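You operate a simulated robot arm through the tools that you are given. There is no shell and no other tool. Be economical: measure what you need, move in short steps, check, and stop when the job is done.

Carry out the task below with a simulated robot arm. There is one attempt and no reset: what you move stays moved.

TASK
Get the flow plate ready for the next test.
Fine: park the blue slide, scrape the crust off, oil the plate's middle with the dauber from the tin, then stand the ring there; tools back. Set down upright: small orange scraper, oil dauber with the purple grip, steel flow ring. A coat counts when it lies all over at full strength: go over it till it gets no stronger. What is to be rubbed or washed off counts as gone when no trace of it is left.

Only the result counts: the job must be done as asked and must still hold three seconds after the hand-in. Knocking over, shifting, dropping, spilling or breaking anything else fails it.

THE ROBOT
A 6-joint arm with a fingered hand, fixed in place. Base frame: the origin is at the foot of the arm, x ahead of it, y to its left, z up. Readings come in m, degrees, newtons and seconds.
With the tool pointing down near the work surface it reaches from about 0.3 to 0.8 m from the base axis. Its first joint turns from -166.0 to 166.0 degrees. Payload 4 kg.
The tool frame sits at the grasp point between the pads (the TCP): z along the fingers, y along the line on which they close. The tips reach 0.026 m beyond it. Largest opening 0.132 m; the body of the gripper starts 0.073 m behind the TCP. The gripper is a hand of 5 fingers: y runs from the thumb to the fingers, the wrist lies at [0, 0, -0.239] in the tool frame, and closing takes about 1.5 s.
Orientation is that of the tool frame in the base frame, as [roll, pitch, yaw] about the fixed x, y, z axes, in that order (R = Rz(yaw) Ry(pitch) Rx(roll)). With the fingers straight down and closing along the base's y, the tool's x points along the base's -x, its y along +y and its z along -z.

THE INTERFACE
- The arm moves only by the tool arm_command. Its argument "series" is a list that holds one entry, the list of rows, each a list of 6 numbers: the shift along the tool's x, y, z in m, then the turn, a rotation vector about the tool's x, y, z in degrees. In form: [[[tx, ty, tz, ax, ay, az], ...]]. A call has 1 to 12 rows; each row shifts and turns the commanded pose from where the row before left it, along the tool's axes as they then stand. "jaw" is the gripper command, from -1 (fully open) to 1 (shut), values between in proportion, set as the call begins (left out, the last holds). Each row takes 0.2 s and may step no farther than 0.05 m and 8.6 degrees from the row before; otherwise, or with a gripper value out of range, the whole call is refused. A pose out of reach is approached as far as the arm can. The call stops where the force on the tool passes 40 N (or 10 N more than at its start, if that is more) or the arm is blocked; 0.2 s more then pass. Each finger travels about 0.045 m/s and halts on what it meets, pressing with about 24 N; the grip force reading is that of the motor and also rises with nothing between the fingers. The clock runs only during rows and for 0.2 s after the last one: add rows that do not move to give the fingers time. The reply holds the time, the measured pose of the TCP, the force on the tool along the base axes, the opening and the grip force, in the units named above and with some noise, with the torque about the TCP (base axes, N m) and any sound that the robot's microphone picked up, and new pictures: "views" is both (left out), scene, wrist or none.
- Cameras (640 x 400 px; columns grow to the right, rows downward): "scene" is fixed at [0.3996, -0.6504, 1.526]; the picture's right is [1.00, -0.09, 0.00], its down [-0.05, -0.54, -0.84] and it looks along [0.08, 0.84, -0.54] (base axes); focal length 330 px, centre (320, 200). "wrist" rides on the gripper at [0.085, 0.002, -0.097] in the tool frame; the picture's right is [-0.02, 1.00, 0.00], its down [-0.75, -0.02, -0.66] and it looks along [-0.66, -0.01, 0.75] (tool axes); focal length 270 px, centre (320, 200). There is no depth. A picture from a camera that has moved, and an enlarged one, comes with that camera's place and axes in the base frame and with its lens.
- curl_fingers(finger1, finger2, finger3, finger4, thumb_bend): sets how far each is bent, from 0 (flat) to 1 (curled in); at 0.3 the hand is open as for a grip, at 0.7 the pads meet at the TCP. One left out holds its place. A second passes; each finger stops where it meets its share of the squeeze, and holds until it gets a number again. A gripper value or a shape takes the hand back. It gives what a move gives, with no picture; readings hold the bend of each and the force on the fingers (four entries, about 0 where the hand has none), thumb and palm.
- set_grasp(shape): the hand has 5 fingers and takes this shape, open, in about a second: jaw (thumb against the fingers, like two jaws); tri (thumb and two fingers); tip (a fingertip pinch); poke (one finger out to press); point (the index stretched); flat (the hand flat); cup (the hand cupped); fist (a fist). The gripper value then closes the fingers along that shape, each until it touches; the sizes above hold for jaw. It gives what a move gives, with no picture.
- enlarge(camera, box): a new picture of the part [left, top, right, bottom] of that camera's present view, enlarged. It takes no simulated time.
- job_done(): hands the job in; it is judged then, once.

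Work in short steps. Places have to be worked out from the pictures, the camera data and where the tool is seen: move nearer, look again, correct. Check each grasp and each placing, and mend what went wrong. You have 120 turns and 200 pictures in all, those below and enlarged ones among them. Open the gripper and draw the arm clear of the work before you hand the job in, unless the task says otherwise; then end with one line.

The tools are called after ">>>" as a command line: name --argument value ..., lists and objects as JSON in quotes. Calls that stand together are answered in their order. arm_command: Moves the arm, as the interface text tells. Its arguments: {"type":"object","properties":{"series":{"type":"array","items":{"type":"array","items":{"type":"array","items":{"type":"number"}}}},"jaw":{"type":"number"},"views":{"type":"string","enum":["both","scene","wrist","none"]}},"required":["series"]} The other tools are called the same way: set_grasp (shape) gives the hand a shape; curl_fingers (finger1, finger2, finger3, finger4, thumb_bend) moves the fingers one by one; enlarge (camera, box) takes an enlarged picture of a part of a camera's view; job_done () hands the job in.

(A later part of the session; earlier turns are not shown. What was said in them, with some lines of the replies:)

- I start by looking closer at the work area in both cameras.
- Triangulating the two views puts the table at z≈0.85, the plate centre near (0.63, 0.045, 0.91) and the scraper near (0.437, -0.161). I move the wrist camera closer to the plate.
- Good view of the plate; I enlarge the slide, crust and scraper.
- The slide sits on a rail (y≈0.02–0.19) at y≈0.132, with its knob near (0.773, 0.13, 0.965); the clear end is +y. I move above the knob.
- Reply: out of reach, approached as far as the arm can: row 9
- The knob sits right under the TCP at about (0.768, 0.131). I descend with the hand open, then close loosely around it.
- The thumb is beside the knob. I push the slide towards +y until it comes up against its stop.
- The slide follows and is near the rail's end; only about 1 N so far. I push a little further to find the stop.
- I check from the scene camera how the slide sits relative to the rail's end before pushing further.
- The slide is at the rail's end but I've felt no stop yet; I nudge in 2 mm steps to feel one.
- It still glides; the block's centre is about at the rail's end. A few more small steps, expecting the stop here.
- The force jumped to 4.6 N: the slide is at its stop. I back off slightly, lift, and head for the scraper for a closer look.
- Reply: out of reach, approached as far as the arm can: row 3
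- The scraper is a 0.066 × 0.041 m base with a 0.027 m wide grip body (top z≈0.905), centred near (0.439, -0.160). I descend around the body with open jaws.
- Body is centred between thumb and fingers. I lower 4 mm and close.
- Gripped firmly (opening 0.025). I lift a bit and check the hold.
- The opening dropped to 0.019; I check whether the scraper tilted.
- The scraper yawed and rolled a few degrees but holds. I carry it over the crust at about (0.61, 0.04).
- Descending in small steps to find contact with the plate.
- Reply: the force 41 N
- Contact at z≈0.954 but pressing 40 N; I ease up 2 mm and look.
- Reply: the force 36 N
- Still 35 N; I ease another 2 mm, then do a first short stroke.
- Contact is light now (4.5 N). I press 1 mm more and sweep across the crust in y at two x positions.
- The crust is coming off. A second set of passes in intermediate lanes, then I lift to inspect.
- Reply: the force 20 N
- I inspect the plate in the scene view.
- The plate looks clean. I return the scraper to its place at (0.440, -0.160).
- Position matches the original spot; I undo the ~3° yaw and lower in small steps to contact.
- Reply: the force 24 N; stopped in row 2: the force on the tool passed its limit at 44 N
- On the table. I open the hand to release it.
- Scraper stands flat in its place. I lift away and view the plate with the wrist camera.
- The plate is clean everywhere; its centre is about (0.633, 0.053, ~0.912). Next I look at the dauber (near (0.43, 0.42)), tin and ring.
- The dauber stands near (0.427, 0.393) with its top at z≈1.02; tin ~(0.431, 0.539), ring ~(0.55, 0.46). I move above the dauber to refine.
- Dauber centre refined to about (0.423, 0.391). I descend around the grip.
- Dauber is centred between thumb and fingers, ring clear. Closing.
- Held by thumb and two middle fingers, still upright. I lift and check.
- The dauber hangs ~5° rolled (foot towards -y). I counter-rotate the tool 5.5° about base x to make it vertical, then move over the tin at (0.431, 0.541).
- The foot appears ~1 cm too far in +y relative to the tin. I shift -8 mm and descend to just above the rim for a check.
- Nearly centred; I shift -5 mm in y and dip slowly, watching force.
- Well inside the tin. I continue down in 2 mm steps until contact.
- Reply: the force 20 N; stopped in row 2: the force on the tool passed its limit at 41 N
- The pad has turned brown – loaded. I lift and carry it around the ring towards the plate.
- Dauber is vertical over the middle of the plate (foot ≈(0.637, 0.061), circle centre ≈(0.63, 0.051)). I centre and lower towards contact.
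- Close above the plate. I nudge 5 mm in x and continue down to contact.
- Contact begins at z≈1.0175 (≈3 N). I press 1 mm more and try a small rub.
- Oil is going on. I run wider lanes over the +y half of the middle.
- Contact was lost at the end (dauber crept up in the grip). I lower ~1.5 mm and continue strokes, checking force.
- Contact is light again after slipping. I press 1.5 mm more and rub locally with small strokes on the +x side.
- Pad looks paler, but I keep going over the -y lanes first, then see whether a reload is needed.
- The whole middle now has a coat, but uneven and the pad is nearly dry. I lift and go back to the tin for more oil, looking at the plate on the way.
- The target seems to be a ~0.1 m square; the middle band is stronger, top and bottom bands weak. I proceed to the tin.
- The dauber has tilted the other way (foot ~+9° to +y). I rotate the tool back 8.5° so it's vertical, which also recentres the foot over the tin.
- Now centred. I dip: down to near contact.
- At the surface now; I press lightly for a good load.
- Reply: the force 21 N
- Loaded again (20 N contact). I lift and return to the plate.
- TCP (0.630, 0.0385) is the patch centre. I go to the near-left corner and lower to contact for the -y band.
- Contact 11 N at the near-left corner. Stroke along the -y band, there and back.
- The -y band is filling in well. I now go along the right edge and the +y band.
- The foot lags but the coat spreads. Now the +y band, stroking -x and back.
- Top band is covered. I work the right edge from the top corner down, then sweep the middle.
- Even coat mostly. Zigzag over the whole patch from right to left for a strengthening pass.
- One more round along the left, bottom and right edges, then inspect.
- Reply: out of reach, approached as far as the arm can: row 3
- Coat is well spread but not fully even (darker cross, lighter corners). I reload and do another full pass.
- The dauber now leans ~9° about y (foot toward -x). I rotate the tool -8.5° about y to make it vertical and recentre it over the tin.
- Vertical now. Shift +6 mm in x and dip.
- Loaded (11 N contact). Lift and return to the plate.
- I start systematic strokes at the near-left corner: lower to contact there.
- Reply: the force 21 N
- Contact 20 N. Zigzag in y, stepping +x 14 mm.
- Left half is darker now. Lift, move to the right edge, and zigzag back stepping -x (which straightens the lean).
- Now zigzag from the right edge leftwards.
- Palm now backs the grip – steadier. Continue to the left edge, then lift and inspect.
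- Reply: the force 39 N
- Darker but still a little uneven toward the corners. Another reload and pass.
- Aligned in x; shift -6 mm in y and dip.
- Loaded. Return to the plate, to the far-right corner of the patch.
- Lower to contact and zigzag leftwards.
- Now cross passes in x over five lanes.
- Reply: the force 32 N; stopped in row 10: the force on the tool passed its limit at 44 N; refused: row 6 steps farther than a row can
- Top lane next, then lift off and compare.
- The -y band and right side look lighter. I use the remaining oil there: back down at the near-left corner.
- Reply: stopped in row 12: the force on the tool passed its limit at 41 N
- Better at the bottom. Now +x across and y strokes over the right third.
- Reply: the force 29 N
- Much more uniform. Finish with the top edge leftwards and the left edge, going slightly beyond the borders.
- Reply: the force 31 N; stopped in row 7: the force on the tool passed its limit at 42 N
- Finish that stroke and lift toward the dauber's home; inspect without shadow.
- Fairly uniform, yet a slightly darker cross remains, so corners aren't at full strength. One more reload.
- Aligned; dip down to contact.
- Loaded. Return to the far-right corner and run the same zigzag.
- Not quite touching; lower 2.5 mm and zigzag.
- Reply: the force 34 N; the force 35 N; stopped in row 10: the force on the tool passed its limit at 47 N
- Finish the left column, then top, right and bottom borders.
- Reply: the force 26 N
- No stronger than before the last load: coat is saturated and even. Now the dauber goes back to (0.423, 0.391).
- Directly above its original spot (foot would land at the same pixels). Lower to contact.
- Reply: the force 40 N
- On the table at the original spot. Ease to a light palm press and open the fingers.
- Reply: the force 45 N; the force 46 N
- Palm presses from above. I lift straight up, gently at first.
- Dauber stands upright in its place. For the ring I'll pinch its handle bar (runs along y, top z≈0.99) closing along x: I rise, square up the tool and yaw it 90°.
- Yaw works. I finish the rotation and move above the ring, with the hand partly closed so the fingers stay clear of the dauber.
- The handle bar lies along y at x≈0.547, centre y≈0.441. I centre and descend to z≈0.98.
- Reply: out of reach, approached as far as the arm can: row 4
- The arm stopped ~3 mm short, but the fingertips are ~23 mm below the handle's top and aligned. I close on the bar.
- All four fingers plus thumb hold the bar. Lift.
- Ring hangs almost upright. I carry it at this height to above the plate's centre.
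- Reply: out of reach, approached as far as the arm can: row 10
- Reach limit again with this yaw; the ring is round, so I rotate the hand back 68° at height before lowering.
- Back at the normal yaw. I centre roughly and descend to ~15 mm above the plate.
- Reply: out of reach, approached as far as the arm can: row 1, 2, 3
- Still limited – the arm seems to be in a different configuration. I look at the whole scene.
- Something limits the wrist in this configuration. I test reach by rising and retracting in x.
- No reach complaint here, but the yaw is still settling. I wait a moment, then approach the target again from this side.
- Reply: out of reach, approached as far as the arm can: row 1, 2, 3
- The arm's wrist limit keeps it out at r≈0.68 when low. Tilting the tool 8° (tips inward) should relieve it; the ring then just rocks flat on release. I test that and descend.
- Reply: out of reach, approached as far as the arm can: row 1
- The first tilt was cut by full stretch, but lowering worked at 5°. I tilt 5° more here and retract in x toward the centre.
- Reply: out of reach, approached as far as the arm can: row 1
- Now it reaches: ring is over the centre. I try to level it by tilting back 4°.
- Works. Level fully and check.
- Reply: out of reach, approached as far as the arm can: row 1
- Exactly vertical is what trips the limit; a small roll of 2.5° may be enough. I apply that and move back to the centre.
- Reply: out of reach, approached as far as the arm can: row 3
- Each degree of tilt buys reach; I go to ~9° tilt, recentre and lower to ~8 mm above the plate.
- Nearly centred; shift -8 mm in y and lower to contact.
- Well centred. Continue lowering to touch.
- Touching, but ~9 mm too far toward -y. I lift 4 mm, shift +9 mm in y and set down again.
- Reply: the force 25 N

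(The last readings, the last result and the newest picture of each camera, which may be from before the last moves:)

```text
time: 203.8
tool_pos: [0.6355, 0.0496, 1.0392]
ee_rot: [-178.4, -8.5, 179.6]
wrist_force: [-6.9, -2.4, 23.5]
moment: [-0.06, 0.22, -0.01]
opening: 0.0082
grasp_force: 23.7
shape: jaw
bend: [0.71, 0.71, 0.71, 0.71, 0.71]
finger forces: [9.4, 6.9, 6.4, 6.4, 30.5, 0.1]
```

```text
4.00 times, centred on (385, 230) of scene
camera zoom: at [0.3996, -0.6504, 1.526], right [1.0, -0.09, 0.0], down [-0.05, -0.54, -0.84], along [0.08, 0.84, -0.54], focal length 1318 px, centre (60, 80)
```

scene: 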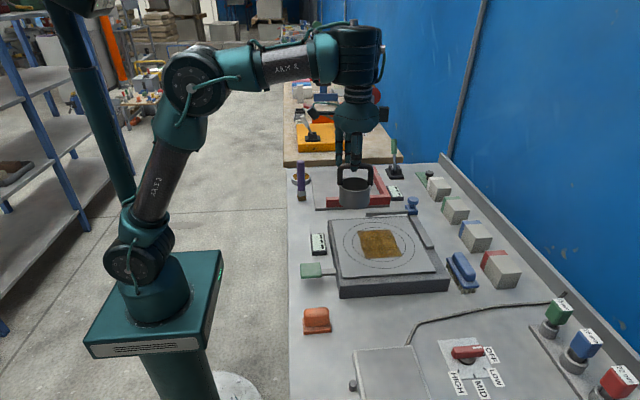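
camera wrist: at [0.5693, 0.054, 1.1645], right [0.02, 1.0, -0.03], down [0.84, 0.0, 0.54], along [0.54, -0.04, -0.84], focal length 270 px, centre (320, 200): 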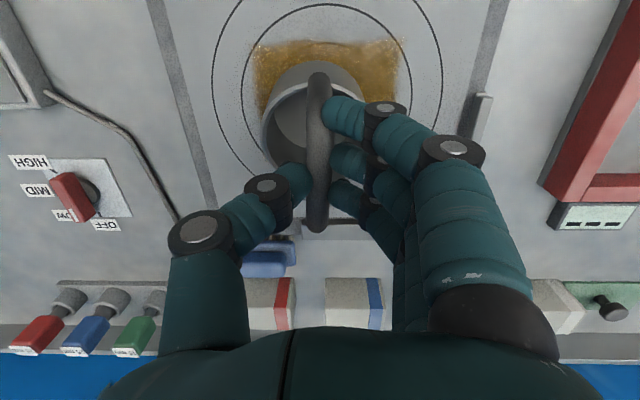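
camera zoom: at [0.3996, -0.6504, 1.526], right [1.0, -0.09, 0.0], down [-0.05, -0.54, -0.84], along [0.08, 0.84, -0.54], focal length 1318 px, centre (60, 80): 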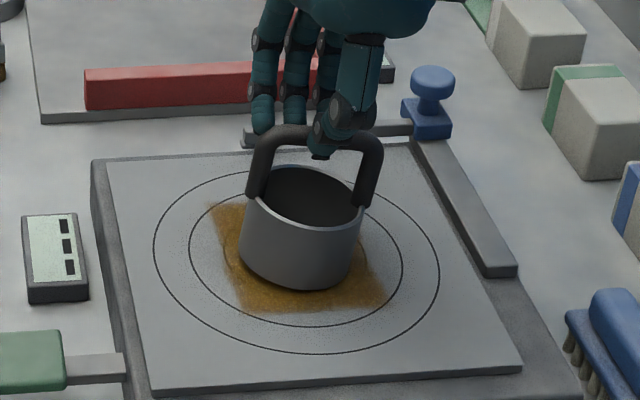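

Centred (≈2 mm). Release.

>>> arm_command --series '[[[0, 0, 0, 0, 0, 0], [0, 0, 0, 0, 0, 0], [0, 0, 0, 0, 0, 0], [0, 0, 0, 0, 0, 0], [0, 0, 0, 0, 0, 0], [0, 0, 0, 0, 0, 0]]]' --jaw -0.3 --views "wrist"

>>> enlarge --camera "scene" --box '[330, 180, 440, 280]'

```text
time: 205.2
tool_pos: [0.6372, 0.0504, 1.0376]
ee_rot: [-178.4, -8.7, 179.7]
wrist_force: [0.3, -1.4, 0.7]
moment: [0.02, 0.02, 0.01]
opening: 0.0854
grasp_force: 0.0
shape: jaw
bend: [0.7, 0.7, 0.7, 0.7, 0.67]
finger forces: [0.0, 0.0, 0.0, 0.0, 0.0, 0.0]
camera wrist: at [0.5669, 0.0546, 1.1464], right [0.02, 1.0, -0.03], down [0.84, 0.0, 0.54], along [0.54, -0.04, -0.84], focal length 270 px, centre (320, 200)
```

wrist: 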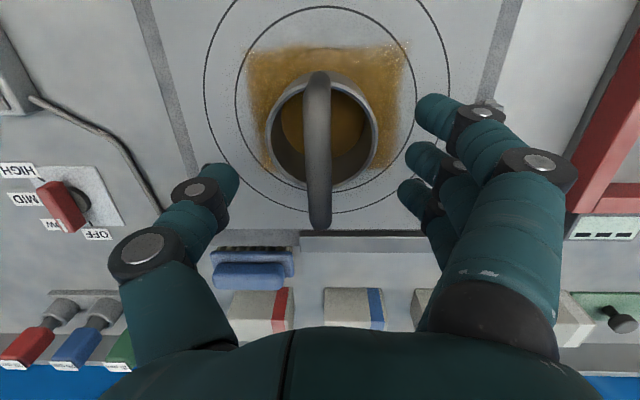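

```text
4.00 times, centred on (385, 230) of scene
camera zoom: at [0.3996, -0.6504, 1.526], right [1.0, -0.09, 0.0], down [-0.05, -0.54, -0.84], along [0.08, 0.84, -0.54], focal length 1318 px, centre (60, 80)
```

zoom: 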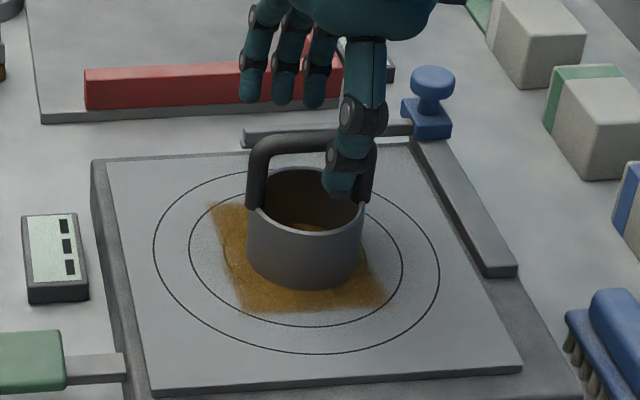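

The ring stands flat in the middle of the oiled plate. I lift straight up and withdraw.

>>> arm_command --series '[[[0.003, 0, -0.0198, 0, 0, 0], [0.0045, 0, -0.0296, 0, 0, 0], [0.0045, 0, -0.0296, 0, 0, 0], [0.03, 0, -0.025, 0, 0, 0], [0.04, -0.02, -0.01, 0, 0, 0], [0.04, -0.02, 0, 0, 0, 0], [0.04, -0.02, 0, 0, 0, 0]]]' --views "scene"

>>> enlarge --camera "scene" --box '[320, 190, 450, 290]'

>>> enlarge --camera "scene" --box '[280, 150, 500, 350]'

```text
time: 206.8
tool_pos: [0.4936, -0.0051, 1.176]
ee_rot: [-178.5, -8.8, 179.6]
wrist_force: [0.7, 1.5, 1.1]
moment: [0.01, 0.01, -0.02]
opening: 0.0854
grasp_force: 0.0
shape: jaw
bend: [0.7, 0.7, 0.7, 0.7, 0.67]
finger forces: [0.0, 0.0, 0.0, 0.0, 0.0, 0.0]
```

scene: 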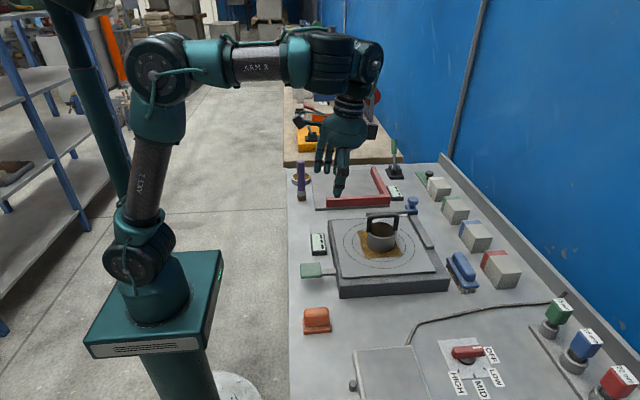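

```text
4.00 times, centred on (385, 240) of scene
camera zoom: at [0.3996, -0.6504, 1.526], right [1.0, -0.09, 0.0], down [-0.05, -0.54, -0.84], along [0.08, 0.84, -0.54], focal length 1318 px, centre (60, 40)
```

zoom: 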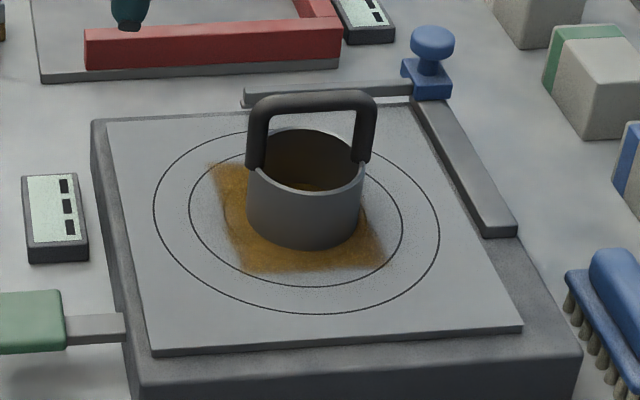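

```text
2.00 times, centred on (390, 250) of scene
camera zoom: at [0.3996, -0.6504, 1.526], right [1.0, -0.09, 0.0], down [-0.05, -0.54, -0.84], along [0.08, 0.84, -0.54], focal length 659 px, centre (180, 100)
```

zoom: 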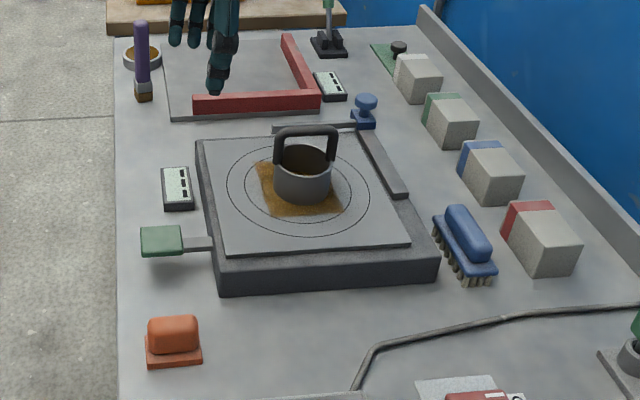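

All is in place: slide parked, crust gone, plate oiled, ring standing in the middle, scraper and dauber back upright. I open the hand fully and hand in.

>>> arm_command --series '[[[0.02, 0, -0.02, 0, 0, 0], [0.02, 0, -0.02, 0, 0, 0], [0, 0, 0, 0, 0, 0], [0, 0, 0, 0, 0, 0]]]' --jaw -1 --views "none"

>>> job_done

```text
time: 207.8
tool_pos: [0.4602, -0.006, 1.2226]
ee_rot: [-178.5, -8.7, 179.8]
wrist_force: [0.2, -0.1, 0.3]
moment: [0.06, 0.0, -0.01]
opening: 0.1318
grasp_force: 0.2
shape: jaw
bend: [0.3, 0.3, 0.3, 0.3, 0.3]
finger forces: [0.0, 0.1, 0.0, 0.0, 0.1, 0.0]
```

```text
The job is handed in.
```

I handed the job in: the slide is parked, the crust is gone, the middle is oiled, the ring stands about 4 mm off centre on the oil, and the scraper and dauber are back upright; the pictures show an almost even coat that the last load of oil made no stronger.
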